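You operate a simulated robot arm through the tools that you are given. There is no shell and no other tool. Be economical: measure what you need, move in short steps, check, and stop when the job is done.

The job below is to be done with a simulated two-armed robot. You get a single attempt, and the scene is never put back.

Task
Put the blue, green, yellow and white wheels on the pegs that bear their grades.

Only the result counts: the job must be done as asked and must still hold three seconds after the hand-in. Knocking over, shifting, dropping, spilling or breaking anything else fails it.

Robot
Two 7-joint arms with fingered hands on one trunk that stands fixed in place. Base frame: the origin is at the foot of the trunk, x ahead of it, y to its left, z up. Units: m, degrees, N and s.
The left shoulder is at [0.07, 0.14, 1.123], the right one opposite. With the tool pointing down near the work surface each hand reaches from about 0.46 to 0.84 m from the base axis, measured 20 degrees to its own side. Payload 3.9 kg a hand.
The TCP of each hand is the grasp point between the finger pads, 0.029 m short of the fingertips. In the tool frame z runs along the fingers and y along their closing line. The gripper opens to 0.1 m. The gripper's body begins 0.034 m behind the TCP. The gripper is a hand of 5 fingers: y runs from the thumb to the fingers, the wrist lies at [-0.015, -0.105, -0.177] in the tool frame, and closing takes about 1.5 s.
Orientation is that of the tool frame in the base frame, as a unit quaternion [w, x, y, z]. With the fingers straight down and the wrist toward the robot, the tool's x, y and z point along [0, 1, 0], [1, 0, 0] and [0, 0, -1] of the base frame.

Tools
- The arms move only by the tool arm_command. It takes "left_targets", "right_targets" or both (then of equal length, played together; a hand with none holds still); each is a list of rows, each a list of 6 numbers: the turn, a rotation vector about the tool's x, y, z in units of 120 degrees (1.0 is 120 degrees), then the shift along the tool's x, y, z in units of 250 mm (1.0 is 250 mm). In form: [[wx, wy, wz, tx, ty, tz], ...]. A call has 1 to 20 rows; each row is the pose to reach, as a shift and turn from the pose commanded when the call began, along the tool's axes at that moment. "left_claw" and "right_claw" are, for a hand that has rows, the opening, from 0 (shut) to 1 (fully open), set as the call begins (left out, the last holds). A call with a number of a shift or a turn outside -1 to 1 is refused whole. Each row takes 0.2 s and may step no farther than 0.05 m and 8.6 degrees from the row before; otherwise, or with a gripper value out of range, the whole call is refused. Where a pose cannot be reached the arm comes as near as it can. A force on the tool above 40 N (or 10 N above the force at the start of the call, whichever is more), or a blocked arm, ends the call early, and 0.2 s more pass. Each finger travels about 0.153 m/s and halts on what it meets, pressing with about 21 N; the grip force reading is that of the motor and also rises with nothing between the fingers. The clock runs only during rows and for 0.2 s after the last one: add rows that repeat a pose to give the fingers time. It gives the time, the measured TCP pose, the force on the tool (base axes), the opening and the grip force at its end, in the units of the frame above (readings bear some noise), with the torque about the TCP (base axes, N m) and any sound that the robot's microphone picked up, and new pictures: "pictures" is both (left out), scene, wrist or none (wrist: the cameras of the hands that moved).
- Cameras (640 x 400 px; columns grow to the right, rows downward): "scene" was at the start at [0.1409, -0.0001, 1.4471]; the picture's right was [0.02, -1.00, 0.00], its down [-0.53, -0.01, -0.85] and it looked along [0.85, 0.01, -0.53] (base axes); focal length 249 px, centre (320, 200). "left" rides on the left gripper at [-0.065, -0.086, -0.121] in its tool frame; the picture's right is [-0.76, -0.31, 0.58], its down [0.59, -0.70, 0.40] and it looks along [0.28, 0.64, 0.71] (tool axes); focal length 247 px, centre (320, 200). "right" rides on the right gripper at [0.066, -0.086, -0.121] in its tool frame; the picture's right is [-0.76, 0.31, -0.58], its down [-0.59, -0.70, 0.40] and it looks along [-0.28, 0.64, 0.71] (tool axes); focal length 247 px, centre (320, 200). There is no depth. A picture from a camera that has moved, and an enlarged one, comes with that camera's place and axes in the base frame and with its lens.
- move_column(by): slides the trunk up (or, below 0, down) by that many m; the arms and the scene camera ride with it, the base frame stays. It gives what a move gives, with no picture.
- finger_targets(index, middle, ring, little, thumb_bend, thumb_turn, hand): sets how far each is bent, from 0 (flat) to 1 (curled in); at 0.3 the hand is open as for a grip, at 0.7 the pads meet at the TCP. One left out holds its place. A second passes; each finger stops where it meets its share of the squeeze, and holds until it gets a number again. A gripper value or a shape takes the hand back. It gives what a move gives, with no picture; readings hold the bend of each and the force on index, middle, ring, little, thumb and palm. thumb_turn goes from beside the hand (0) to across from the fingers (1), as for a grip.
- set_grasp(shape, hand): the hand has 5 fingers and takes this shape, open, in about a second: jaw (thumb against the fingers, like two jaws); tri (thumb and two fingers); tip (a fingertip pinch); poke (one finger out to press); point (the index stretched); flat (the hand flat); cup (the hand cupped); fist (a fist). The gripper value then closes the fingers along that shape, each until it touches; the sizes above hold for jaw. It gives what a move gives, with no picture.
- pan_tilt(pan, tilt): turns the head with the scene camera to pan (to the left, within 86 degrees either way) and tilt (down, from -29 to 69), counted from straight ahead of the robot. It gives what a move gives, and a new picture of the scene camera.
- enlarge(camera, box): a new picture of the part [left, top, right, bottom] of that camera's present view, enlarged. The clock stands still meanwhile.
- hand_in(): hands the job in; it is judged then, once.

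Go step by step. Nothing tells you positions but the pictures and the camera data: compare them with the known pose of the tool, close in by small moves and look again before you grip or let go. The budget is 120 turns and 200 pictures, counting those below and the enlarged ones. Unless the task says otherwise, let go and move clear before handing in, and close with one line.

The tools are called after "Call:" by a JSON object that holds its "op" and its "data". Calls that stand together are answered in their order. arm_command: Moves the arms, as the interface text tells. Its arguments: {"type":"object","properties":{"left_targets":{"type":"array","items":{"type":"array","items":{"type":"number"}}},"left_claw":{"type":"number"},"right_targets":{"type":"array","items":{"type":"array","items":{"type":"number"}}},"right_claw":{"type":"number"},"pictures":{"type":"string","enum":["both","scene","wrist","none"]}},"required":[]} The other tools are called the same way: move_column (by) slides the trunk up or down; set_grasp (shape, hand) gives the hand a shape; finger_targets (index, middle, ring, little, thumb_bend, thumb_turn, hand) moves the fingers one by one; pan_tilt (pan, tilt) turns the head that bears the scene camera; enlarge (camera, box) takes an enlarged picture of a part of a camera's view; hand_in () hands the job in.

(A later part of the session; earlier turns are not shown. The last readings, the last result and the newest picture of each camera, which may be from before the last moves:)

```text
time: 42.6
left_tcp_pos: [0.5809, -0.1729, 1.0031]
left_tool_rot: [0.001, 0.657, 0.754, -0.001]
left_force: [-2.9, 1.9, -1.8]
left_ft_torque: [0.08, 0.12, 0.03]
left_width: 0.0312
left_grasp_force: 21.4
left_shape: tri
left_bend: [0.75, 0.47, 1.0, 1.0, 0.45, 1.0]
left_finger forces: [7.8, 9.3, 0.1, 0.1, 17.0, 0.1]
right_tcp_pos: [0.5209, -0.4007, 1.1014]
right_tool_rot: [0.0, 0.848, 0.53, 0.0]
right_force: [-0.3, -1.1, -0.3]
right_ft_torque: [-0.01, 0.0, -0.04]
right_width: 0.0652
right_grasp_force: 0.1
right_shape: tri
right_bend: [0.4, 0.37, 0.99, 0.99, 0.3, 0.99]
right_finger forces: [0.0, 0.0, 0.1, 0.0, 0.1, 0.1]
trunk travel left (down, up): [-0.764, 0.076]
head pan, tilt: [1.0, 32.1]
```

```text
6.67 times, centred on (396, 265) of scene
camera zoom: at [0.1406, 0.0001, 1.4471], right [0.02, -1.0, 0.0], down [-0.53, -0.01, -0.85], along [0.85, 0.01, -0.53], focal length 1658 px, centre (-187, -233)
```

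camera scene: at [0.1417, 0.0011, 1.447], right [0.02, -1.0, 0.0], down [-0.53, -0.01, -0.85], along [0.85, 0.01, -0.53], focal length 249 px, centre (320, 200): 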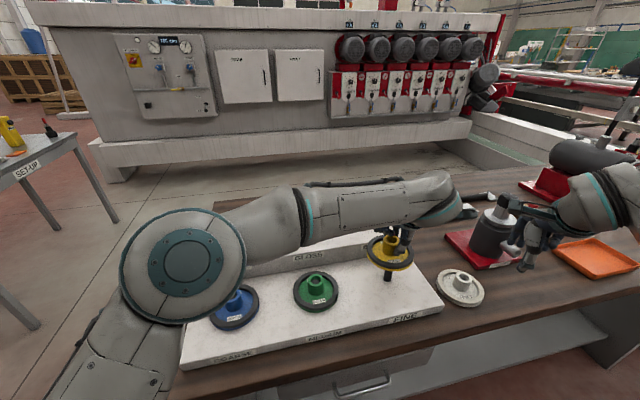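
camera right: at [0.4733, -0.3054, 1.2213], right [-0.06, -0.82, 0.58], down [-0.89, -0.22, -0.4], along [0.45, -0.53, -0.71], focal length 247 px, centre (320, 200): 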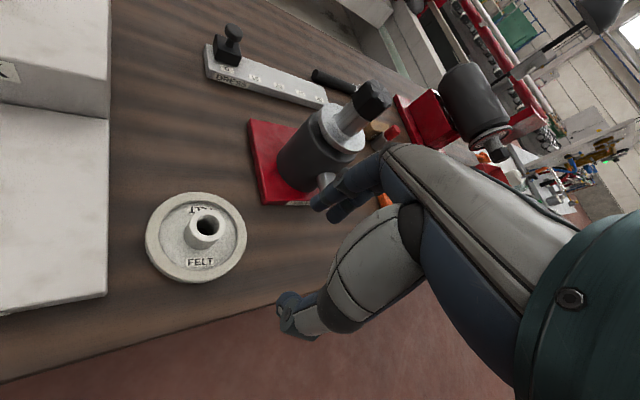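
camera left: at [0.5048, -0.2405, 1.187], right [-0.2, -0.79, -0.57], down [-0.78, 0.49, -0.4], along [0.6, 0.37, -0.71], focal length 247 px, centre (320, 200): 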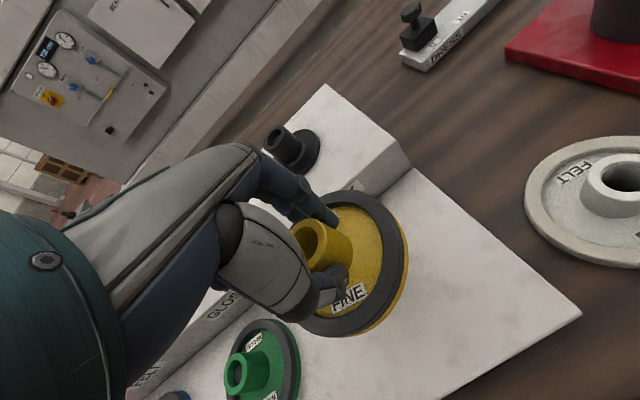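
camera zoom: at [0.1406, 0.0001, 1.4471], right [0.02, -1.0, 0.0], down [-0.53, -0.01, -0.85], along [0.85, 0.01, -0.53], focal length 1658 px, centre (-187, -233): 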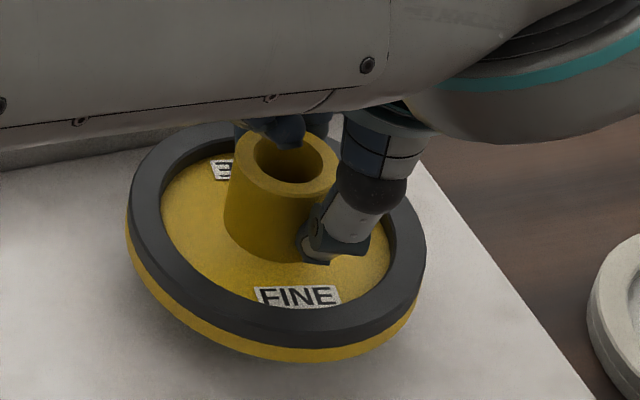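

It has entered the peg with a light side load; relieve it by 1.5 mm and lower to the deck.

Call:
{"op": "arm_command", "data": {"left_targets": [[0, 0, 0, 0.007, -0.006, 0.0], [0, 0, 0, 0.007, -0.006, 0.03], [0, 0, 0, 0.007, -0.006, 0.06], [0, 0, 0, 0.007, -0.006, 0.085], [0, 0, 0, 0.007, -0.006, 0.1], [0, 0, 0, 0.007, -0.006, 0.106]], "pictures": "none"}}

Call:
{"op": "enlarge", "data": {"camera": "scene", "box": [350, 235, 430, 305]}}

```text
time: 44.0
left_tcp_pos: [0.5809, -0.1717, 0.9776]
left_tool_rot: [0.002, 0.657, 0.754, -0.001]
left_force: [-0.5, -0.6, 6.6]
left_ft_torque: [0.02, -0.09, 0.02]
left_width: 0.0316
left_grasp_force: 21.2
left_shape: tri
left_bend: [0.75, 0.47, 1.0, 1.0, 0.45, 1.0]
left_finger forces: [9.6, 10.5, 0.1, 0.0, 16.3, 0.0]
right_tcp_pos: [0.5208, -0.4005, 1.1014]
right_tool_rot: [0.001, 0.848, 0.53, 0.0]
right_force: [-0.7, 0.4, 0.1]
right_ft_torque: [0.0, 0.02, -0.02]
right_width: 0.0649
right_grasp_force: 0.1
right_shape: tri
right_bend: [0.4, 0.37, 0.99, 0.99, 0.3, 0.99]
right_finger forces: [0.1, 0.0, 0.1, 0.1, 0.0, 0.1]
trunk travel left (down, up): [-0.764, 0.076]
head pan, tilt: [1.0, 32.1]
```

```text
5.71 times, centred on (390, 270) of scene
camera zoom: at [0.1402, 0.0, 1.4473], right [0.02, -1.0, 0.0], down [-0.53, -0.01, -0.85], along [0.85, 0.01, -0.53], focal length 1421 px, centre (-80, -200)
```

zoom: 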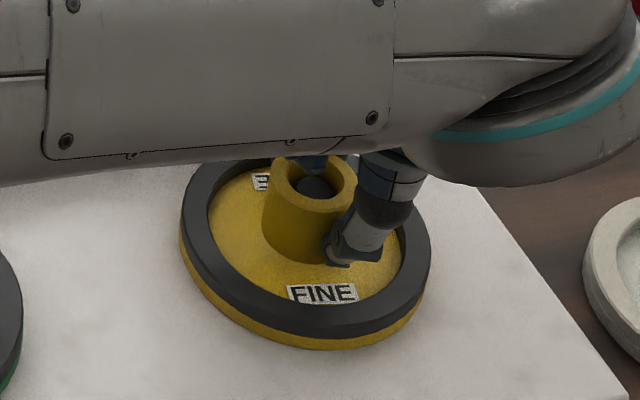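

Seated with the peg in the bore. Release, lift, and take the left arm back to the left.

Call:
{"op": "arm_command", "data": {"left_targets": [[0, 0, 0, 0, 0, 0], [0, 0, 0, 0, 0, 0], [0, 0, 0, 0, 0, 0], [0, 0, 0, 0, 0, 0]], "left_claw": 0.65, "pictures": "none"}}

Call:
{"op": "arm_command", "data": {"left_targets": [[0, 0, 0, 0, 0, -0.06], [0, 0, 0, 0, 0, -0.14], [0, 0, 0, 0, 0, -0.24], [0, 0, 0, 0, 0, -0.34], [0, 0, 0, 0.05, 0, -0.46], [0, 0, 0, 0.2, -0.03, -0.5], [0, 0, 0, 0.39, -0.08, -0.5], [0, 0, 0, 0.58, -0.13, -0.5], [0, 0, 0, 0.76, -0.18, -0.5], [0, 0, 0, 0.94, -0.2, -0.5]], "pictures": "scene"}}

```text
time: 45.0
left_tcp_pos: [0.5808, -0.1726, 0.9755]
left_tool_rot: [0.001, 0.657, 0.754, 0.0]
left_force: [0.4, 0.1, 2.2]
left_ft_torque: [-0.04, 0.13, 0.0]
left_width: 0.0647
left_grasp_force: 0.0
left_shape: tri
left_bend: [0.4, 0.37, 0.99, 0.99, 0.31, 1.0]
left_finger forces: [0.1, 0.0, 0.0, 0.0, 3.0, 0.0]
right_tcp_pos: [0.521, -0.4004, 1.1027]
right_tool_rot: [0.0, 0.847, 0.531, 0.0]
right_force: [-0.1, -1.0, 0.2]
right_ft_torque: [-0.01, 0.0, 0.01]
right_width: 0.065
right_grasp_force: 0.1
right_shape: tri
right_bend: [0.4, 0.37, 0.99, 0.99, 0.3, 0.99]
right_finger forces: [0.0, 0.1, 0.1, 0.1, 0.0, 0.0]
trunk travel left (down, up): [-0.764, 0.076]
head pan, tilt: [1.0, 32.1]
```

```text
time: 47.2
left_tcp_pos: [0.498, 0.057, 1.1013]
left_tool_rot: [0.001, 0.657, 0.753, -0.001]
left_force: [0.5, 0.2, 0.0]
left_ft_torque: [-0.04, 0.01, 0.0]
left_width: 0.0649
left_grasp_force: 0.0
left_shape: tri
left_bend: [0.4, 0.37, 0.99, 0.99, 0.3, 0.99]
left_finger forces: [0.0, 0.0, 0.0, 0.0, 0.0, 0.0]
right_tcp_pos: [0.5207, -0.3989, 1.102]
right_tool_rot: [0.0, 0.848, 0.53, 0.0]
right_force: [-0.1, 0.4, 0.2]
right_ft_torque: [-0.03, 0.0, -0.01]
right_width: 0.0647
right_grasp_force: 0.0
right_shape: tri
right_bend: [0.4, 0.37, 0.99, 0.99, 0.3, 0.99]
right_finger forces: [0.1, 0.1, 0.0, 0.1, 0.1, 0.1]
trunk travel left (down, up): [-0.764, 0.076]
head pan, tilt: [1.0, 32.1]
camera scene: at [0.14, 0.0022, 1.4472], right [0.02, -1.0, 0.0], down [-0.53, -0.01, -0.85], along [0.85, 0.01, -0.53], focal length 249 px, centre (320, 200)
```

scene: 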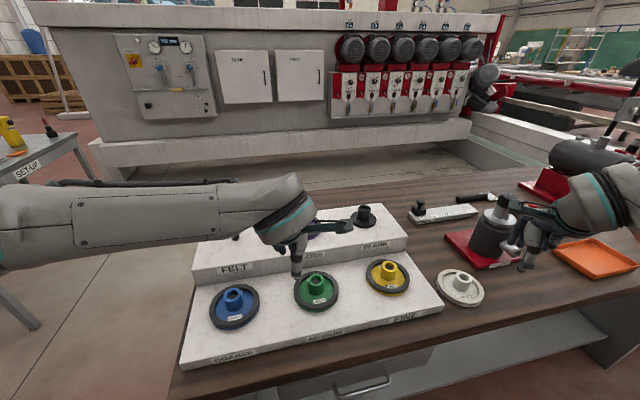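

Yellow is on FINE. White hub estimates agree at ≈(0.582,-0.355, top ≈0.945). Bring the right hand over it, turning back 12°.

Call:
{"op": "arm_command", "data": {"right_targets": [[0, 0, -0.03, 0.07, 0.03, 0.05], [0, 0, -0.06, 0.14, 0.07, 0.1], [0, 0, -0.1, 0.21, 0.11, 0.18], [0, 0, -0.1, 0.268, 0.142, 0.26], [0, 0, -0.1, 0.268, 0.142, 0.288], [0, 0, -0.1, 0.268, 0.142, 0.288]]}}

Call:
{"op": "enlarge", "data": {"camera": "right", "box": [180, 130, 420, 380]}}

Call:
{"op": "enlarge", "data": {"camera": "scene", "box": [400, 210, 540, 320]}}

```text
time: 48.6
left_tcp_pos: [0.4997, 0.0557, 1.0998]
left_tool_rot: [0.0, 0.657, 0.754, 0.0]
left_force: [-0.2, -0.9, -0.5]
left_ft_torque: [-0.02, -0.02, 0.0]
left_width: 0.0648
left_grasp_force: 0.1
left_shape: tri
left_bend: [0.4, 0.37, 0.99, 0.99, 0.3, 0.99]
left_finger forces: [0.1, 0.1, 0.1, 0.1, 0.1, 0.0]
right_tcp_pos: [0.5833, -0.3542, 1.03]
right_tool_rot: [-0.001, 0.788, 0.616, -0.002]
right_force: [-0.2, 0.1, -0.1]
right_ft_torque: [0.01, -0.02, 0.02]
right_width: 0.0648
right_grasp_force: 0.1
right_shape: tri
right_bend: [0.4, 0.37, 0.99, 0.99, 0.3, 0.99]
right_finger forces: [0.1, 0.0, 0.0, 0.0, 0.1, 0.1]
trunk travel left (down, up): [-0.764, 0.076]
head pan, tilt: [1.0, 32.1]
camera scene: at [0.1411, -0.0001, 1.4471], right [0.02, -1.0, 0.0], down [-0.53, -0.01, -0.85], along [0.85, 0.01, -0.53], focal length 249 px, centre (320, 200)
camera right: at [0.5144, -0.2717, 1.1497], right [0.12, -0.81, 0.58], down [-0.82, -0.4, -0.4], along [0.55, -0.43, -0.71], focal length 247 px, centre (320, 200)
```

scene: 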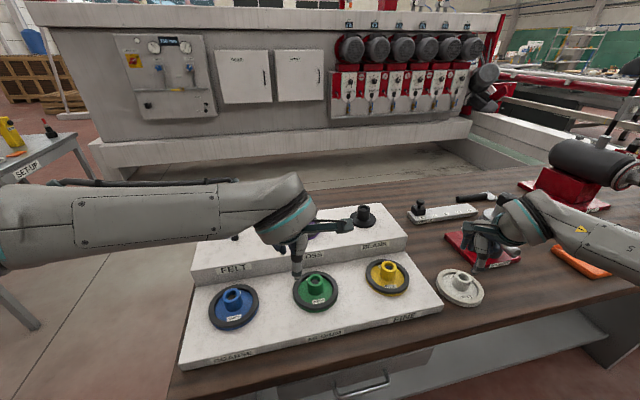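
right: 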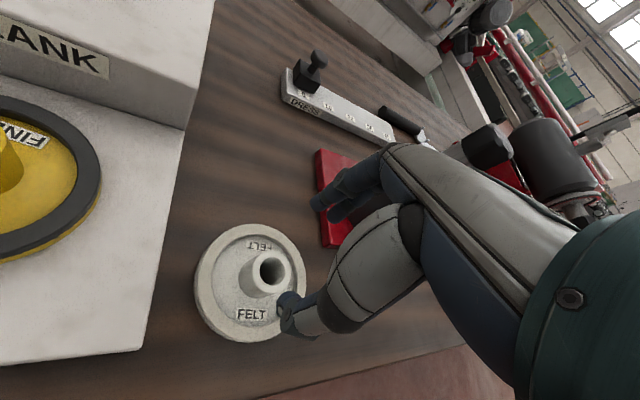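

```text
1.60 times, centred on (300, 255) of right
camera zoom: at [0.5144, -0.2717, 1.1497], right [0.12, -0.81, 0.58], down [-0.82, -0.4, -0.4], along [0.55, -0.43, -0.71], focal length 395 px, centre (352, 112)
```

zoom: 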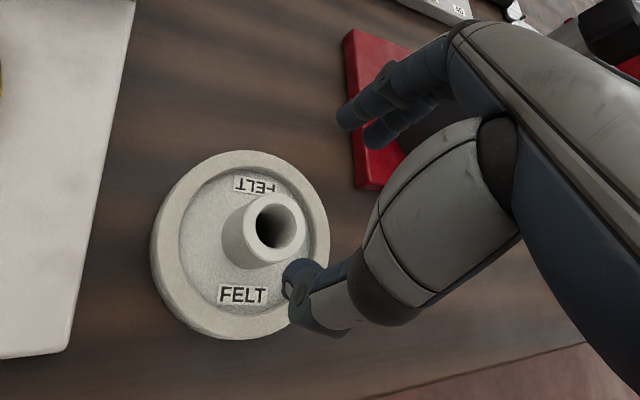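

```text
3.64 times, centred on (470, 265) of scene
camera zoom: at [0.1411, -0.0001, 1.4471], right [0.02, -1.0, 0.0], down [-0.53, -0.01, -0.85], along [0.85, 0.01, -0.53], focal length 904 px, centre (-226, -36)
```

zoom: 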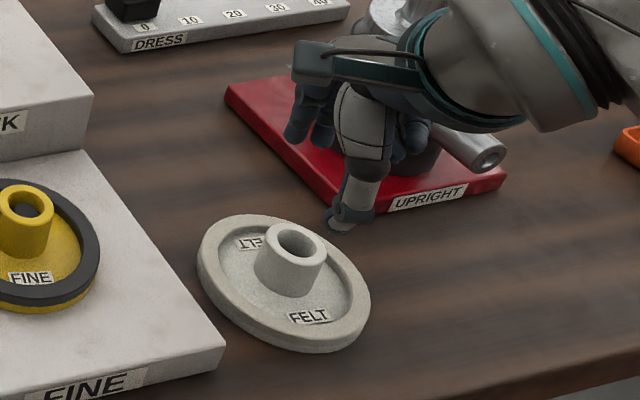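

White hub at (0.580,-0.358), top 0.945. Correct 4 mm, lower most of the way and look.

Call:
{"op": "arm_command", "data": {"right_targets": [[0, 0, 0, -0.018, -0.009, 0.02], [0, 0, 0, -0.018, -0.009, 0.1], [0, 0, 0, -0.018, -0.009, 0.18], [0, 0, 0, -0.018, -0.009, 0.24], [0, 0, 0, -0.018, -0.009, 0.24]], "pictures": "none"}}

Call:
{"op": "enlarge", "data": {"camera": "right", "box": [180, 130, 420, 380]}}

Call:
{"op": "enlarge", "data": {"camera": "scene", "box": [400, 210, 540, 320]}}

```text
time: 49.8
left_tcp_pos: [0.5006, 0.0556, 1.1007]
left_tool_rot: [0.0, 0.658, 0.753, 0.0]
left_force: [-0.1, 0.2, 0.4]
left_ft_torque: [0.0, 0.03, -0.03]
left_width: 0.0646
left_grasp_force: 0.1
left_shape: tri
left_bend: [0.4, 0.37, 0.99, 0.99, 0.3, 0.99]
left_finger forces: [0.0, 0.1, 0.1, 0.0, 0.0, 0.0]
right_tcp_pos: [0.5773, -0.3597, 0.9693]
right_tool_rot: [0.001, 0.788, 0.616, 0.0]
right_force: [-0.1, -0.7, 0.3]
right_ft_torque: [-0.02, -0.02, -0.01]
right_width: 0.065
right_grasp_force: 0.1
right_shape: tri
right_bend: [0.4, 0.37, 0.99, 0.99, 0.3, 0.99]
right_finger forces: [0.1, 0.1, 0.1, 0.0, 0.2, 0.0]
trunk travel left (down, up): [-0.764, 0.076]
head pan, tilt: [1.0, 32.1]
```

```text
1.60 times, centred on (300, 255) of right
camera zoom: at [0.5107, -0.2752, 1.0891], right [0.12, -0.81, 0.58], down [-0.82, -0.4, -0.4], along [0.55, -0.43, -0.71], focal length 395 px, centre (352, 112)
```

zoom: 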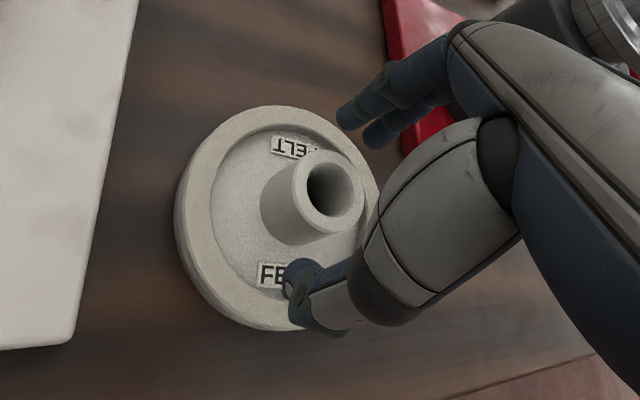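

```text
3.64 times, centred on (470, 265) of scene
camera zoom: at [0.1409, 0.0, 1.4471], right [0.02, -1.0, 0.0], down [-0.53, -0.01, -0.85], along [0.85, 0.01, -0.53], focal length 904 px, centre (-226, -36)
```

zoom: 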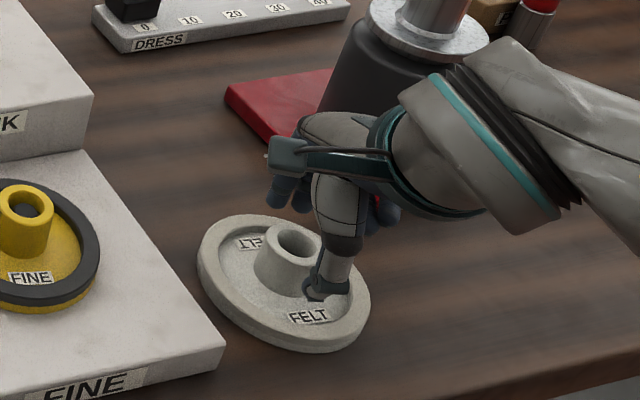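

Hub centred between thumb and fingers. Lower and grip.

Call:
{"op": "arm_command", "data": {"right_targets": [[0, 0, 0, 0.003, 0.006, 0.03], [0, 0, 0, 0.003, 0.006, 0.06], [0, 0, 0, 0.003, 0.006, 0.088], [0, 0, 0, 0.003, 0.006, 0.088]], "pictures": "none"}}

Call:
{"op": "arm_command", "data": {"right_targets": [[0, 0, 0, 0, 0, 0], [0, 0, 0, 0, 0, 0], [0, 0, 0, 0, 0, 0], [0, 0, 0, 0, 0, 0], [0, 0, 0, 0, 0, 0], [0, 0, 0, 0, 0, 0]], "right_claw": 0.0, "pictures": "wrist"}}

```text
time: 50.8
left_tcp_pos: [0.4996, 0.0547, 1.101]
left_tool_rot: [0.001, 0.657, 0.754, 0.0]
left_force: [0.3, -0.1, -0.6]
left_ft_torque: [0.01, 0.01, 0.0]
left_width: 0.0651
left_grasp_force: 0.1
left_shape: tri
left_bend: [0.4, 0.37, 0.99, 0.99, 0.3, 0.99]
left_finger forces: [0.1, 0.1, 0.1, 0.0, 0.0, 0.0]
right_tcp_pos: [0.579, -0.3586, 0.9474]
right_tool_rot: [-0.001, 0.787, 0.617, 0.0]
right_force: [0.2, 0.8, -0.9]
right_ft_torque: [-0.01, 0.01, 0.03]
right_width: 0.0651
right_grasp_force: 0.0
right_shape: tri
right_bend: [0.4, 0.37, 0.99, 0.99, 0.3, 0.99]
right_finger forces: [0.0, 0.0, 0.0, 0.0, 0.0, 0.0]
trunk travel left (down, up): [-0.764, 0.076]
head pan, tilt: [1.0, 32.1]
```

```text
time: 52.2
left_tcp_pos: [0.5002, 0.0542, 1.1007]
left_tool_rot: [0.001, 0.657, 0.754, 0.0]
left_force: [0.7, -0.5, -0.2]
left_ft_torque: [0.0, -0.01, 0.02]
left_width: 0.0648
left_grasp_force: 0.1
left_shape: tri
left_bend: [0.4, 0.37, 0.99, 0.99, 0.3, 0.99]
left_finger forces: [0.1, 0.0, 0.0, 0.1, 0.0, 0.0]
right_tcp_pos: [0.5797, -0.3581, 0.9475]
right_tool_rot: [-0.001, 0.787, 0.617, 0.0]
right_force: [-0.1, -0.6, -0.1]
right_ft_torque: [-0.02, -0.01, 0.0]
right_width: 0.032
right_grasp_force: 21.0
right_shape: tri
right_bend: [0.75, 0.54, 1.0, 1.0, 0.43, 1.0]
right_finger forces: [9.4, 9.2, 0.1, 0.0, 18.9, 0.0]
trunk travel left (down, up): [-0.764, 0.076]
head pan, tilt: [1.0, 32.1]
camera right: at [0.5124, -0.275, 1.0672], right [0.12, -0.81, 0.58], down [-0.82, -0.4, -0.4], along [0.55, -0.43, -0.71], focal length 247 px, centre (320, 200)
```

right: 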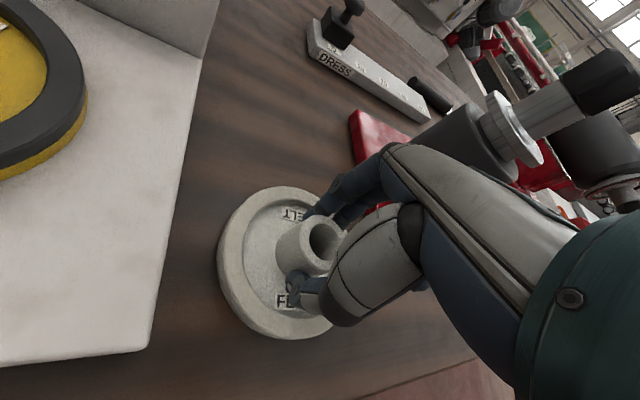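

White gripped. Lift it while the left arm withdraws to the left.

Call:
{"op": "arm_command", "data": {"left_targets": [[0, 0, -0.02, 0.12, 0.0, 0], [0, 0, -0.05, 0.24, 0.0, 0], [0, 0, -0.08, 0.36, 0.01, 0], [0, 0, -0.11, 0.48, 0.02, 0], [0, 0, -0.14, 0.6, 0.03, 0], [0, 0, -0.17, 0.72, 0.04, 0], [0, 0, -0.2, 0.84, 0.05, 0], [0, 0, -0.23, 0.96, 0.05, 0]], "right_targets": [[0, 0, 0, 0, 0, -0.04], [0, 0, 0, 0, 0, -0.1], [0, 0, 0, 0, 0, -0.17], [0, 0, 0, 0, 0, -0.24], [0, 0, 0, 0, 0, -0.31], [0, 0, 0, 0, 0, -0.38], [0, 0, 0, 0, 0, -0.45], [0, 0, 0, 0, 0, -0.5]]}}

```text
time: 54.0
left_tcp_pos: [0.4808, 0.2961, 1.1003]
left_tool_rot: [0.001, 0.458, 0.889, -0.001]
left_force: [0.5, -0.9, 0.1]
left_ft_torque: [-0.01, -0.03, 0.01]
left_width: 0.0648
left_grasp_force: 0.1
left_shape: tri
left_bend: [0.4, 0.37, 0.99, 0.99, 0.3, 0.99]
left_finger forces: [0.0, 0.0, 0.0, 0.1, 0.0, 0.0]
right_tcp_pos: [0.58, -0.3577, 1.0715]
right_tool_rot: [-0.001, 0.787, 0.617, 0.0]
right_force: [-0.6, 1.4, -2.9]
right_ft_torque: [0.02, -0.04, 0.02]
right_width: 0.032
right_grasp_force: 20.9
right_shape: tri
right_bend: [0.75, 0.54, 1.0, 1.0, 0.43, 1.0]
right_finger forces: [9.2, 9.5, 0.0, 0.0, 18.8, 0.1]
trunk travel left (down, up): [-0.764, 0.076]
head pan, tilt: [1.0, 32.1]
camera scene: at [0.1415, 0.0015, 1.447], right [0.02, -1.0, 0.0], down [-0.53, -0.01, -0.85], along [0.85, 0.01, -0.53], focal length 249 px, centre (320, 200)
camera right: at [0.5132, -0.2739, 1.1931], right [0.12, -0.81, 0.58], down [-0.82, -0.4, -0.4], along [0.55, -0.43, -0.71], focal length 247 px, centre (320, 200)
camera left: at [0.4481, 0.1926, 1.221], right [0.19, -0.8, -0.57], down [-0.91, 0.07, -0.4], along [0.36, 0.6, -0.71], focal length 247 px, centre (320, 200)
```

scene: 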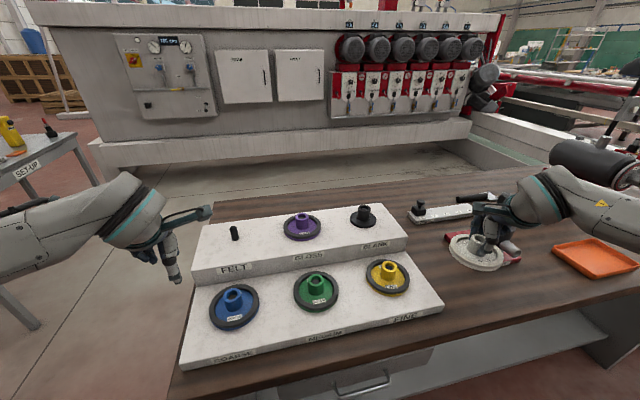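
right: 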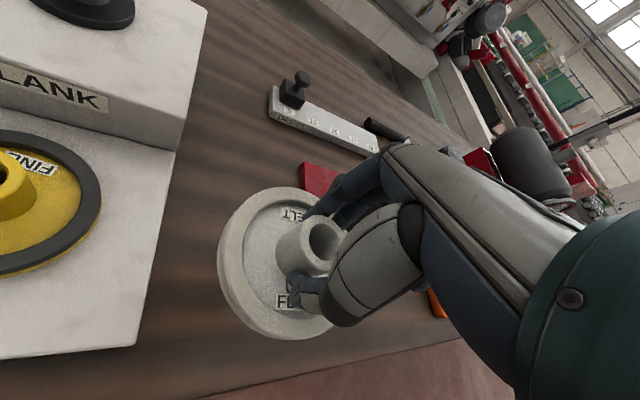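
left: 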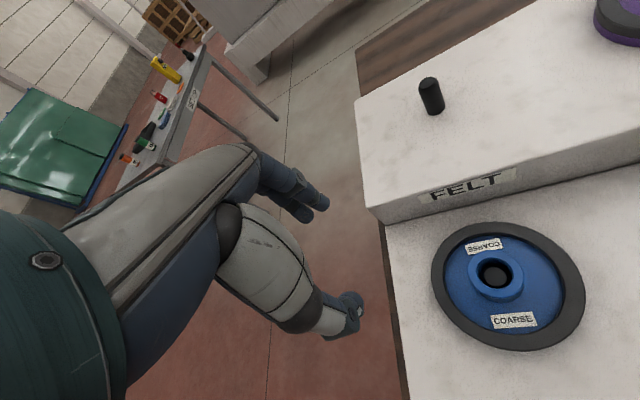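

White is lifted. Carry it left over the lower row (clear of the hubs), turning the hand inward, while the left arm moves further away.

Call:
{"op": "arm_command", "data": {"right_targets": [[0, 0, -0.02, 0.1, -0.03, -0.03], [0, 0, -0.05, 0.23, -0.08, -0.06], [0, 0, -0.08, 0.36, -0.12, -0.1], [0, 0, -0.1, 0.5, -0.17, -0.14], [0, 0, -0.13, 0.63, -0.21, -0.14], [0, 0, -0.16, 0.76, -0.26, -0.14], [0, 0, -0.18, 0.894, -0.302, -0.14]], "left_targets": [[0, 0, 0, 0.06, 0.03, 0], [0, 0, 0, 0.12, 0.06, 0], [0, 0, 0, 0.18, 0.09, 0], [0, 0, 0, 0.25, 0.12, 0], [0, 0, 0, 0.31, 0.15, 0], [0, 0, 0, 0.37, 0.18, 0], [0, 0, 0, 0.437, 0.214, 0]], "pictures": "scene"}}

```text
time: 55.6
left_tcp_pos: [0.4609, 0.4161, 1.0984]
left_tool_rot: [0.001, 0.458, 0.889, -0.002]
left_force: [-0.4, 0.6, 0.0]
left_ft_torque: [-0.04, -0.03, -0.03]
left_width: 0.0647
left_grasp_force: 0.1
left_shape: tri
left_bend: [0.4, 0.37, 0.99, 0.99, 0.3, 0.99]
left_finger forces: [0.0, 0.1, 0.0, 0.0, 0.1, 0.0]
right_tcp_pos: [0.5586, -0.1218, 1.1073]
right_tool_rot: [0.0, 0.657, 0.754, -0.001]
right_force: [-0.6, 0.5, -3.8]
right_ft_torque: [-0.01, 0.01, 0.0]
right_width: 0.0321
right_grasp_force: 20.8
right_shape: tri
right_bend: [0.75, 0.54, 1.0, 1.0, 0.43, 1.0]
right_finger forces: [9.1, 9.6, 0.0, 0.0, 18.7, 0.0]
trunk travel left (down, up): [-0.764, 0.076]
head pan, tilt: [1.0, 32.1]
camera scene: at [0.1417, 0.0026, 1.447], right [0.02, -1.0, 0.0], down [-0.53, -0.01, -0.85], along [0.85, 0.01, -0.53], focal length 249 px, centre (320, 200)
```

scene: 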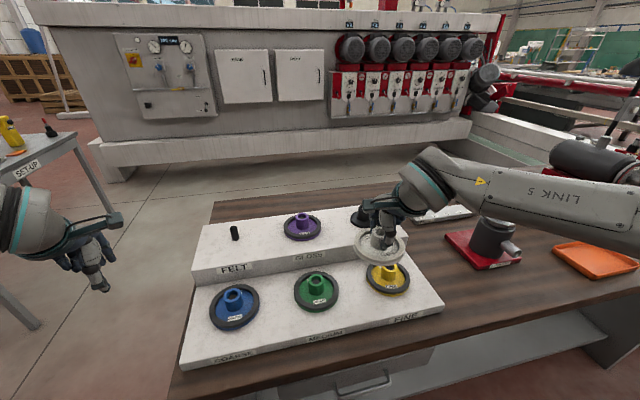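

Call:
{"op": "arm_command", "data": {"right_targets": [[0, 0, -0.02, 0.13, 0.03, 0], [0, 0, -0.05, 0.27, 0.06, 0], [0, 0, -0.08, 0.41, 0.09, 0], [0, 0, -0.1, 0.54, 0.12, 0], [0, 0, -0.13, 0.68, 0.15, 0], [0, 0, -0.16, 0.82, 0.18, 0], [0, 0, -0.18, 0.948, 0.218, 0]], "pictures": "scene"}}

Call:
{"op": "enlarge", "data": {"camera": "scene", "box": [200, 200, 280, 260]}}

```text
time: 57.2
left_tcp_pos: [0.4597, 0.416, 1.0976]
left_tool_rot: [0.001, 0.459, 0.888, -0.002]
left_force: [0.0, -0.6, 0.2]
left_ft_torque: [-0.03, 0.03, 0.0]
left_width: 0.0651
left_grasp_force: 0.1
left_shape: tri
left_bend: [0.4, 0.37, 0.99, 0.99, 0.3, 0.99]
left_finger forces: [0.0, 0.0, 0.0, 0.0, 0.0, 0.1]
right_tcp_pos: [0.5833, 0.1219, 1.1069]
right_tool_rot: [0.0, 0.505, 0.863, -0.001]
right_force: [0.4, 0.5, -2.9]
right_ft_torque: [-0.02, -0.03, 0.03]
right_width: 0.0316
right_grasp_force: 20.8
right_shape: tri
right_bend: [0.75, 0.54, 1.0, 1.0, 0.43, 1.0]
right_finger forces: [9.2, 9.6, 0.0, 0.0, 18.7, 0.1]
trunk travel left (down, up): [-0.764, 0.076]
head pan, tilt: [1.0, 32.1]
camera scene: at [0.1421, 0.002, 1.4469], right [0.02, -1.0, 0.0], down [-0.53, -0.01, -0.85], along [0.85, 0.01, -0.53], focal length 249 px, centre (320, 200)
```

scene: 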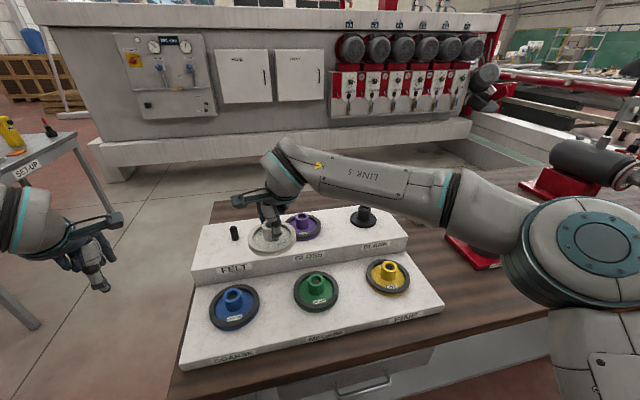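

```text
6.67 times, centred on (240, 230) of scene
camera zoom: at [0.1421, 0.002, 1.4469], right [0.02, -1.0, 0.0], down [-0.53, -0.01, -0.85], along [0.85, 0.01, -0.53], focal length 1658 px, centre (853, 0)
```

zoom: 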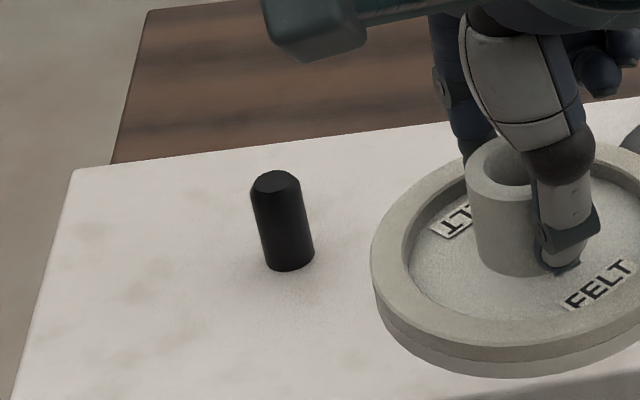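

Reach is fine. FELT peg reads ≈(0.667,0.2455). Move above it.

Call:
{"op": "arm_command", "data": {"right_targets": [[0, 0, 0, 0.06, 0.12, 0], [0, 0, 0, 0.12, 0.25, 0], [0, 0, 0, 0.19, 0.38, 0], [0, 0, 0, 0.264, 0.532, 0], [0, 0, 0, 0.264, 0.532, 0.02], [0, 0, 0, 0.264, 0.532, 0.04]]}}

Call:
{"op": "enlarge", "data": {"camera": "scene", "box": [195, 185, 275, 255]}}

Call:
{"op": "enlarge", "data": {"camera": "left", "box": [320, 0, 640, 200]}}

```text
time: 58.6
left_tcp_pos: [0.4611, 0.4137, 1.0988]
left_tool_rot: [0.0, 0.459, 0.888, 0.0]
left_force: [0.4, -0.4, -0.1]
left_ft_torque: [0.04, -0.01, 0.02]
left_width: 0.0649
left_grasp_force: 0.1
left_shape: tri
left_bend: [0.4, 0.37, 0.99, 0.99, 0.3, 0.99]
left_finger forces: [0.0, 0.0, 0.0, 0.0, 0.1, 0.0]
right_tcp_pos: [0.6285, 0.2067, 1.0914]
right_tool_rot: [-0.001, 0.506, 0.863, -0.001]
right_force: [0.4, -0.9, -3.7]
right_ft_torque: [0.02, 0.0, 0.0]
right_width: 0.032
right_grasp_force: 20.8
right_shape: tri
right_bend: [0.75, 0.54, 1.0, 1.0, 0.43, 1.0]
right_finger forces: [9.6, 9.7, 0.0, 0.1, 19.2, 0.0]
right hand out of reach, approached as far as the arm can: row 3, 4, 5, 6
trunk travel left (down, up): [-0.764, 0.076]
head pan, tilt: [1.0, 32.1]
camera scene: at [0.1424, -0.0014, 1.4469], right [0.02, -1.0, 0.0], down [-0.53, -0.01, -0.85], along [0.85, 0.02, -0.53], focal length 249 px, centre (320, 200)
camera right: at [0.5214, 0.2222, 1.2117], right [0.64, -0.51, 0.58], down [-0.33, -0.86, -0.4], along [0.7, 0.07, -0.71], focal length 247 px, centre (320, 200)
```

scene: 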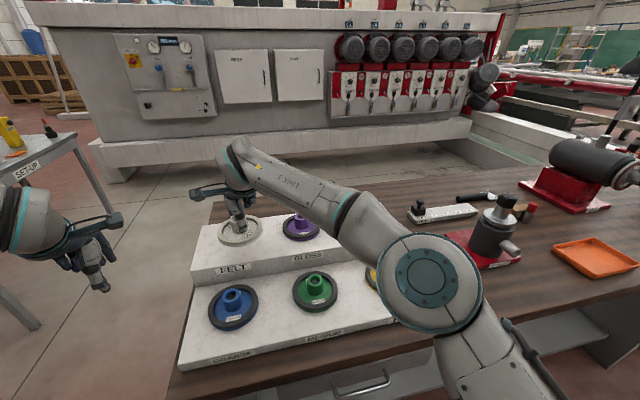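
right: 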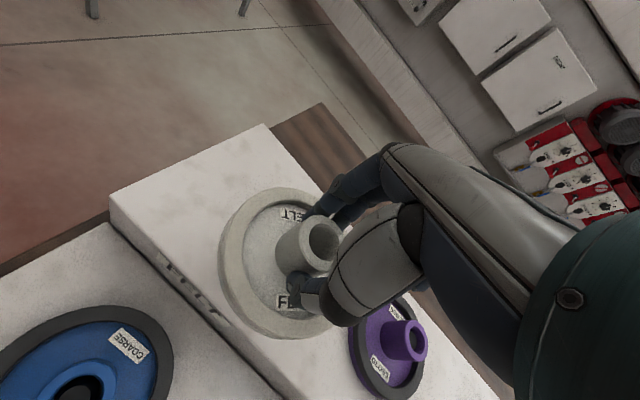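

```text
5.71 times, centred on (235, 220) of scene
camera zoom: at [0.1424, -0.0014, 1.4469], right [0.02, -1.0, 0.0], down [-0.53, -0.01, -0.85], along [0.85, 0.02, -0.53], focal length 1421 px, centre (806, 86)
```

zoom: 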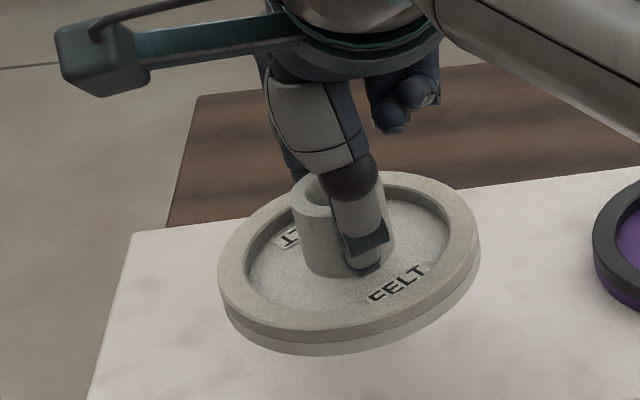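

```text
2.00 times, centred on (480, 100) of left
camera zoom: at [0.4286, 0.3105, 1.2209], right [0.19, -0.8, -0.58], down [-0.91, 0.07, -0.4], along [0.36, 0.6, -0.71], focal length 494 px, centre (0, 400)
```

zoom: 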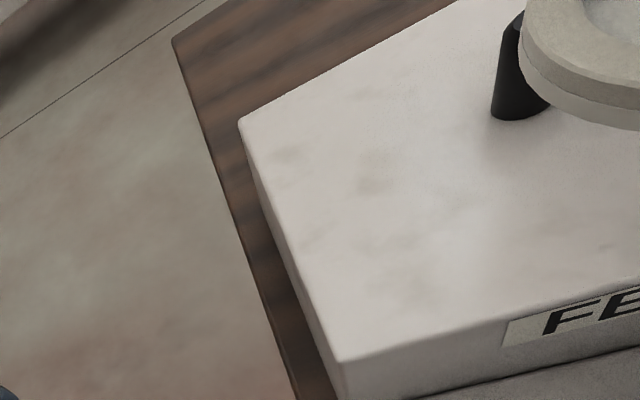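

The right arm runs out of reach ~5 cm short of FELT. I'll raise the trunk, which brings the shoulder level with the wrist, and try again.

Call:
{"op": "move_column", "data": {"by": 0.075}}

```text
time: 59.7
left_tcp_pos: [0.4597, 0.4141, 1.1746]
left_tool_rot: [0.001, 0.458, 0.889, -0.001]
left_force: [0.5, 0.3, 0.5]
left_ft_torque: [0.03, 0.0, 0.01]
left_width: 0.0649
left_grasp_force: 0.0
left_shape: tri
left_bend: [0.4, 0.37, 0.99, 0.99, 0.3, 0.99]
left_finger forces: [0.0, 0.1, 0.0, 0.0, 0.1, 0.0]
right_tcp_pos: [0.626, 0.2092, 1.1662]
right_tool_rot: [-0.001, 0.506, 0.863, -0.001]
right_force: [-0.4, 0.5, -3.5]
right_ft_torque: [0.02, -0.03, -0.01]
right_width: 0.0321
right_grasp_force: 21.1
right_shape: tri
right_bend: [0.75, 0.54, 1.0, 1.0, 0.43, 1.0]
right_finger forces: [9.5, 9.6, 0.0, 0.1, 19.2, 0.1]
trunk travel left (down, up): [-0.839, 0.001]
head pan, tilt: [1.0, 32.1]
```

Call:
{"op": "arm_command", "data": {"right_targets": [[0, 0, 0, 0, 0, 0.08], [0, 0, 0, 0, 0, 0.16], [0, 0, 0, 0, 0, 0.23], [0, 0, 0, 0.015, 0.07, 0.23], [0, 0, 0, 0.03, 0.14, 0.23], [0, 0, 0, 0.043, 0.213, 0.23], [0, 0, 0, 0.043, 0.213, 0.23]], "pictures": "none"}}

```text
time: 61.3
left_tcp_pos: [0.4617, 0.4147, 1.1749]
left_tool_rot: [0.0, 0.459, 0.888, -0.001]
left_force: [0.2, 0.1, -0.8]
left_ft_torque: [0.0, 0.02, 0.01]
left_width: 0.0652
left_grasp_force: 0.1
left_shape: tri
left_bend: [0.4, 0.37, 0.99, 0.99, 0.3, 0.99]
left_finger forces: [0.0, 0.0, 0.0, 0.0, 0.1, 0.0]
right_tcp_pos: [0.6401, 0.2288, 1.1043]
right_tool_rot: [0.001, 0.506, 0.863, -0.001]
right_force: [-0.7, 0.2, -3.5]
right_ft_torque: [0.01, -0.03, 0.0]
right_width: 0.0318
right_grasp_force: 21.4
right_shape: tri
right_bend: [0.75, 0.54, 1.0, 1.0, 0.43, 1.0]
right_finger forces: [9.3, 9.7, 0.1, 0.0, 19.1, 0.0]
right hand out of reach, approached as far as the arm can: row 5, 6, 7
trunk travel left (down, up): [-0.839, 0.001]
head pan, tilt: [1.0, 32.1]
```

Closer, but ~3 cm short. Test whether a larger inward yaw lets it reach.

Call:
{"op": "arm_command", "data": {"right_targets": [[0, 0, -0.04, 0, 0.0, 0], [0, 0, -0.08, 0, 0.03, 0], [0, 0, -0.12, 0, 0.06, 0], [0, 0, -0.12, 0, 0.09, 0], [0, 0, -0.12, 0, 0.125, 0], [0, 0, -0.12, 0, 0.125, 0]], "pictures": "none"}}

```text
time: 62.7
left_tcp_pos: [0.4595, 0.4119, 1.1762]
left_tool_rot: [-0.001, 0.458, 0.889, 0.0]
left_force: [0.6, -0.4, 0.5]
left_ft_torque: [0.01, -0.03, 0.01]
left_width: 0.0649
left_grasp_force: 0.0
left_shape: tri
left_bend: [0.4, 0.37, 0.99, 0.99, 0.3, 0.99]
left_finger forces: [0.0, 0.1, 0.1, 0.0, 0.1, 0.1]
right_tcp_pos: [0.6092, 0.2005, 1.0934]
right_tool_rot: [0.001, 0.419, 0.908, -0.001]
right_force: [-0.1, -1.2, -3.0]
right_ft_torque: [0.0, -0.02, 0.01]
right_width: 0.0319
right_grasp_force: 20.9
right_shape: tri
right_bend: [0.75, 0.54, 1.0, 1.0, 0.43, 1.0]
right_finger forces: [9.7, 9.9, 0.1, 0.0, 19.5, 0.1]
right hand out of reach, approached as far as the arm can: row 1, 2, 3, 4, 5, 6
trunk travel left (down, up): [-0.839, 0.001]
head pan, tilt: [1.0, 32.1]
```

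Larger yaw is worse, so try smaller yaw (about 8°).

Call:
{"op": "arm_command", "data": {"right_targets": [[0, 0, 0.06, 0, 0.0, -0.03], [0, 0, 0.12, 0, 0.0, -0.03], [0, 0, 0.18, 0, 0.04, -0.03], [0, 0, 0.24, 0, 0.1, -0.03], [0, 0, 0.27, -0.01, 0.16, -0.03], [0, 0, 0.27, -0.01, 0.23, -0.03], [0, 0, 0.27, -0.016, 0.291, -0.03], [0, 0, 0.27, -0.016, 0.291, -0.03]], "pictures": "none"}}

```text
time: 64.5
left_tcp_pos: [0.4597, 0.4138, 1.1758]
left_tool_rot: [-0.001, 0.458, 0.889, -0.002]
left_force: [0.0, 0.0, -0.7]
left_ft_torque: [0.01, -0.01, -0.01]
left_width: 0.0651
left_grasp_force: 0.0
left_shape: tri
left_bend: [0.4, 0.37, 0.99, 0.99, 0.3, 0.99]
left_finger forces: [0.0, 0.0, 0.1, 0.0, 0.0, 0.0]
right_tcp_pos: [0.6319, 0.2224, 1.0895]
right_tool_rot: [0.003, 0.656, 0.755, -0.001]
right_force: [0.2, -0.2, -4.0]
right_ft_torque: [-0.03, -0.04, -0.02]
right_width: 0.0318
right_grasp_force: 21.1
right_shape: tri
right_bend: [0.75, 0.54, 1.0, 1.0, 0.43, 1.0]
right_finger forces: [9.5, 10.0, 0.0, 0.0, 19.5, 0.0]
right hand out of reach, approached as far as the arm can: row 5, 6, 7, 8
trunk travel left (down, up): [-0.839, 0.001]
head pan, tilt: [1.0, 32.1]
```

Conclusion: right arm can't reach FELT tool-down. Plan: set white down flat on the free part of the upper step between FELT and GLOSS at ≈(0.645,0.158) (clear of purple by ~1 cm), then regrip with the left hand, which reaches FELT easily.

Call:
{"op": "arm_command", "data": {"right_targets": [[0, 0, 0, -0.04, 0.0, -0.02], [0, 0, -0.03, -0.1, 0.0, -0.03], [0, 0, -0.06, -0.15, 0.01, -0.03], [0, 0, -0.1, -0.2, 0.015, -0.03], [0, 0, -0.14, -0.263, 0.015, -0.03], [0, 0, -0.14, -0.263, 0.015, -0.03], [0, 0, -0.14, -0.263, 0.015, 0.02]]}}

Call:
{"op": "enlarge", "data": {"camera": "scene", "box": [200, 220, 330, 310]}}

```text
time: 66.1
left_tcp_pos: [0.4595, 0.415, 1.1745]
left_tool_rot: [0.0, 0.459, 0.888, -0.002]
left_force: [-0.2, 0.2, 1.0]
left_ft_torque: [0.03, 0.03, 0.01]
left_width: 0.0651
left_grasp_force: 0.0
left_shape: tri
left_bend: [0.4, 0.37, 0.99, 0.99, 0.3, 0.99]
left_finger forces: [0.0, 0.0, 0.1, 0.1, 0.0, 0.0]
right_tcp_pos: [0.6447, 0.1579, 1.0843]
right_tool_rot: [0.003, 0.538, 0.843, -0.002]
right_force: [-0.8, 0.0, -3.2]
right_ft_torque: [0.02, -0.04, 0.03]
right_width: 0.032
right_grasp_force: 21.1
right_shape: tri
right_bend: [0.75, 0.54, 1.0, 1.0, 0.43, 1.0]
right_finger forces: [9.5, 10.1, 0.0, 0.0, 19.4, 0.0]
trunk travel left (down, up): [-0.839, 0.001]
head pan, tilt: [1.0, 32.1]
camera scene: at [0.1422, -0.0002, 1.522], right [0.02, -1.0, 0.0], down [-0.53, -0.01, -0.85], along [0.85, 0.01, -0.53], focal length 249 px, centre (320, 200)
camera right: at [0.5402, 0.1822, 1.2037], right [0.6, -0.55, 0.58], down [-0.39, -0.83, -0.39], along [0.7, 0.01, -0.71], focal length 247 px, centre (320, 200)
```

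scene: 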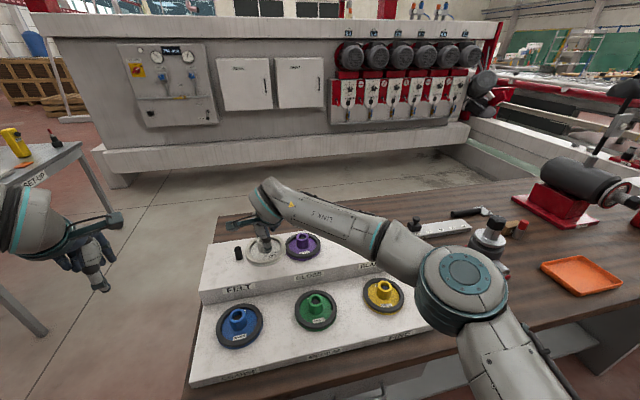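
right: 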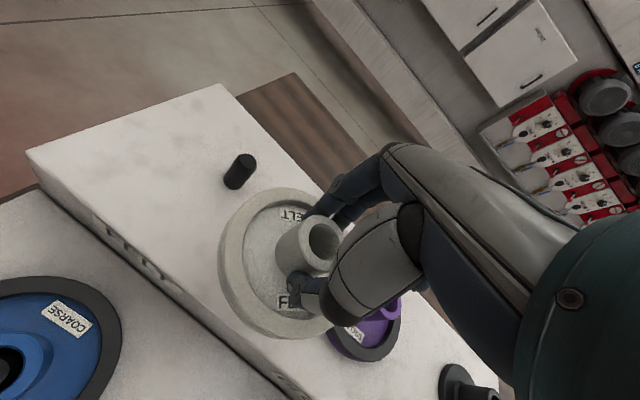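

```text
4.44 times, centred on (265, 265) of scene
camera zoom: at [0.1422, -0.0002, 1.522], right [0.02, -1.0, 0.0], down [-0.53, -0.01, -0.85], along [0.85, 0.01, -0.53], focal length 1105 px, centre (564, -89)
```

zoom: 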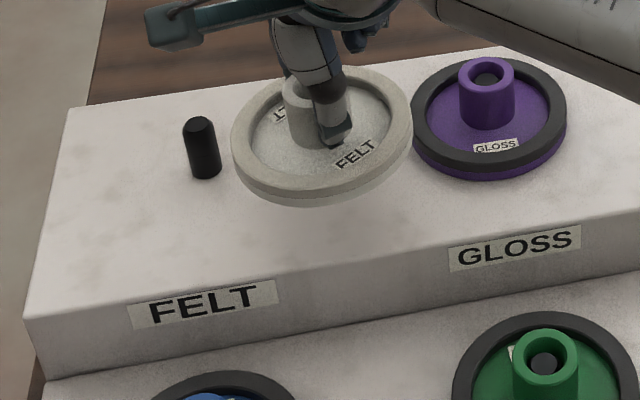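

White hovers at ≈(0.641,0.157), clear of purple and of the FELT peg. Lower it to the deck.

Call:
{"op": "arm_command", "data": {"right_targets": [[0, 0, 0, 0, 0, 0.05], [0, 0, 0, 0, 0, 0.1], [0, 0, 0, 0, 0, 0.14], [0, 0, 0, 0, 0, 0.165], [0, 0, 0, 0, 0, 0.18], [0, 0, 0, 0, 0, 0.19]], "pictures": "none"}}

Call:
{"op": "enlarge", "data": {"camera": "scene", "box": [200, 220, 330, 310]}}

```text
time: 67.5
left_tcp_pos: [0.4599, 0.4146, 1.174]
left_tool_rot: [0.0, 0.458, 0.889, -0.001]
left_force: [0.6, 0.2, 0.3]
left_ft_torque: [0.01, -0.03, 0.02]
left_width: 0.0646
left_grasp_force: 0.0
left_shape: tri
left_bend: [0.4, 0.37, 0.99, 0.99, 0.3, 0.99]
left_finger forces: [0.0, 0.0, 0.0, 0.1, 0.0, 0.0]
right_tcp_pos: [0.6439, 0.1595, 1.0367]
right_tool_rot: [0.003, 0.538, 0.843, -0.002]
right_force: [-0.2, 0.0, -3.5]
right_ft_torque: [0.02, -0.01, 0.02]
right_width: 0.0317
right_grasp_force: 21.1
right_shape: tri
right_bend: [0.75, 0.54, 1.0, 1.0, 0.43, 1.0]
right_finger forces: [9.4, 10.1, 0.0, 0.0, 19.5, 0.0]
trunk travel left (down, up): [-0.839, 0.001]
head pan, tilt: [1.0, 32.1]
```

```text
4.44 times, centred on (265, 265) of scene
camera zoom: at [0.1416, 0.0001, 1.522], right [0.02, -1.0, 0.0], down [-0.53, -0.01, -0.85], along [0.85, 0.01, -0.53], focal length 1105 px, centre (564, -89)
```

zoom: 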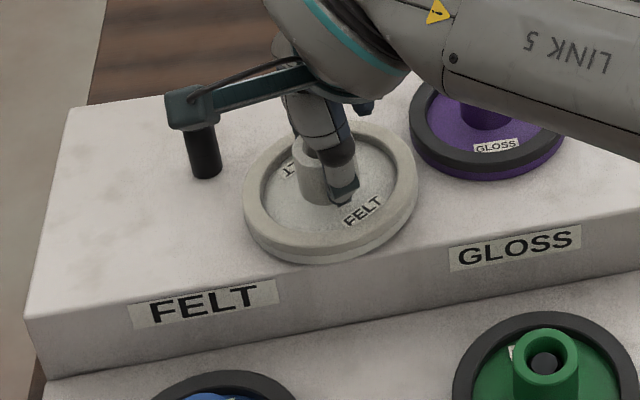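

Nearly down; a few millimetres more until the weight comes off.

Call:
{"op": "arm_command", "data": {"right_targets": [[0, 0, 0, 0, 0, 0.006], [0, 0, 0, 0, 0, 0.012], [0, 0, 0, 0, 0, 0.016]], "pictures": "none"}}

```text
time: 68.3
left_tcp_pos: [0.4614, 0.4139, 1.1744]
left_tool_rot: [0.001, 0.459, 0.889, -0.002]
left_force: [-0.5, 0.2, 0.8]
left_ft_torque: [-0.01, 0.0, -0.02]
left_width: 0.0647
left_grasp_force: 0.3
left_shape: tri
left_bend: [0.4, 0.37, 0.99, 0.99, 0.3, 0.99]
left_finger forces: [0.0, 0.0, 0.0, 0.0, 0.0, 0.0]
right_tcp_pos: [0.6453, 0.1595, 1.0326]
right_tool_rot: [0.003, 0.538, 0.843, -0.002]
right_force: [-0.8, 1.0, -3.4]
right_ft_torque: [0.01, -0.03, 0.0]
right_width: 0.0319
right_grasp_force: 20.5
right_shape: tri
right_bend: [0.75, 0.54, 1.0, 1.0, 0.43, 1.0]
right_finger forces: [9.5, 10.1, 0.0, 0.0, 19.5, 0.1]
trunk travel left (down, up): [-0.839, 0.001]
head pan, tilt: [1.0, 32.1]
```

Call:
{"op": "arm_command", "data": {"right_targets": [[0, 0, 0, 0, 0, 0.006], [0, 0, 0, 0, 0, 0.012], [0, 0, 0, 0, 0, 0.016]], "pictures": "none"}}

Call:
{"op": "enlarge", "data": {"camera": "scene", "box": [225, 235, 305, 290]}}

```text
time: 69.1
left_tcp_pos: [0.4596, 0.4145, 1.1739]
left_tool_rot: [0.001, 0.458, 0.889, 0.001]
left_force: [-0.9, -0.3, 0.3]
left_ft_torque: [0.01, 0.01, -0.01]
left_width: 0.0647
left_grasp_force: 0.1
left_shape: tri
left_bend: [0.4, 0.37, 0.99, 0.99, 0.3, 0.99]
left_finger forces: [0.0, 0.1, 0.0, 0.1, 0.0, 0.0]
right_tcp_pos: [0.6441, 0.1586, 1.0313]
right_tool_rot: [0.004, 0.539, 0.842, 0.0]
right_force: [1.9, 0.8, 8.7]
right_ft_torque: [0.04, -0.08, -0.02]
right_width: 0.0323
right_grasp_force: 20.9
right_shape: tri
right_bend: [0.75, 0.54, 1.0, 1.0, 0.42, 1.0]
right_finger forces: [10.5, 11.4, 0.0, 0.1, 20.1, 0.0]
trunk travel left (down, up): [-0.839, 0.001]
head pan, tilt: [1.0, 32.1]
```

```text
7.27 times, centred on (265, 262) of scene
camera zoom: at [0.1398, -0.0004, 1.5223], right [0.02, -1.0, 0.0], down [-0.53, -0.01, -0.85], along [0.85, 0.01, -0.53], focal length 1809 px, centre (720, -254)
```

zoom: 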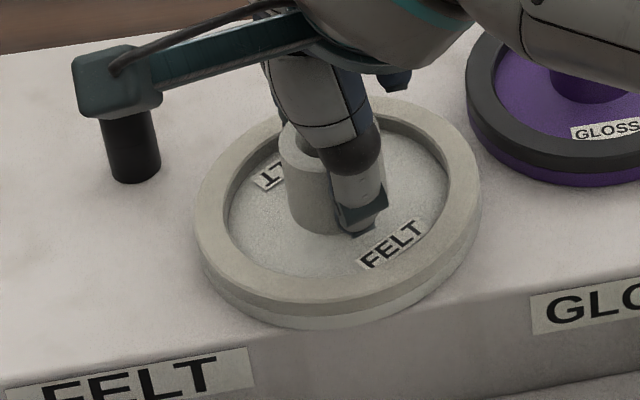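

White rests on the deck. Release, lift and withdraw the right hand.

Call:
{"op": "arm_command", "data": {"right_targets": [[0, 0, 0, 0, 0, -0.003], [0, 0, 0, 0, 0, -0.003], [0, 0, 0, 0, 0, -0.003], [0, 0, 0, 0, 0, -0.003]], "right_claw": 0.65, "pictures": "none"}}

Call:
{"op": "arm_command", "data": {"right_targets": [[0, 0, 0, 0, 0, -0.06], [0, 0, 0, 0, 0, -0.14], [0, 0, 0, 0, 0, -0.24], [0, 0, 0, 0, 0, -0.36], [0, 0, 0, -0.1, -0.1, -0.36], [0, 0, 0, -0.2, -0.21, -0.36], [0, 0, 0, -0.3, -0.32, -0.36], [0, 0, 0.03, -0.4, -0.42, -0.36], [0, 0, 0.06, -0.5, -0.53, -0.36], [0, 0, 0.1, -0.593, -0.626, -0.36]], "pictures": "none"}}

```text
time: 70.1
left_tcp_pos: [0.4586, 0.414, 1.1743]
left_tool_rot: [0.0, 0.458, 0.889, 0.0]
left_force: [0.6, -0.3, -0.8]
left_ft_torque: [0.02, 0.02, 0.01]
left_width: 0.0647
left_grasp_force: 0.1
left_shape: tri
left_bend: [0.4, 0.37, 0.99, 0.99, 0.3, 0.99]
left_finger forces: [0.0, 0.0, 0.1, 0.1, 0.0, 0.0]
right_tcp_pos: [0.6436, 0.1583, 1.0302]
right_tool_rot: [0.002, 0.538, 0.843, -0.002]
right_force: [0.1, 1.4, 4.4]
right_ft_torque: [0.0, -0.02, -0.04]
right_width: 0.0637
right_grasp_force: 0.1
right_shape: tri
right_bend: [0.4, 0.38, 0.99, 0.99, 0.32, 0.99]
right_finger forces: [0.1, 2.2, 0.0, 0.0, 2.6, 0.0]
trunk travel left (down, up): [-0.839, 0.001]
head pan, tilt: [1.0, 32.1]
```

```text
time: 72.3
left_tcp_pos: [0.4587, 0.413, 1.176]
left_tool_rot: [0.001, 0.459, 0.889, -0.001]
left_force: [-0.3, 0.9, 0.0]
left_ft_torque: [-0.01, -0.03, -0.06]
left_width: 0.0648
left_grasp_force: 0.1
left_shape: tri
left_bend: [0.4, 0.37, 0.99, 0.99, 0.3, 0.99]
left_finger forces: [0.0, 0.1, 0.0, 0.1, 0.0, 0.0]
right_tcp_pos: [0.5624, -0.0414, 1.1219]
right_tool_rot: [0.003, 0.623, 0.782, -0.001]
right_force: [-0.2, 0.8, 0.4]
right_ft_torque: [0.0, -0.06, -0.01]
right_width: 0.0647
right_grasp_force: 0.1
right_shape: tri
right_bend: [0.4, 0.37, 0.99, 0.99, 0.3, 0.99]
right_finger forces: [0.0, 0.0, 0.0, 0.0, 0.0, 0.1]
trunk travel left (down, up): [-0.839, 0.001]
head pan, tilt: [1.0, 32.1]
```

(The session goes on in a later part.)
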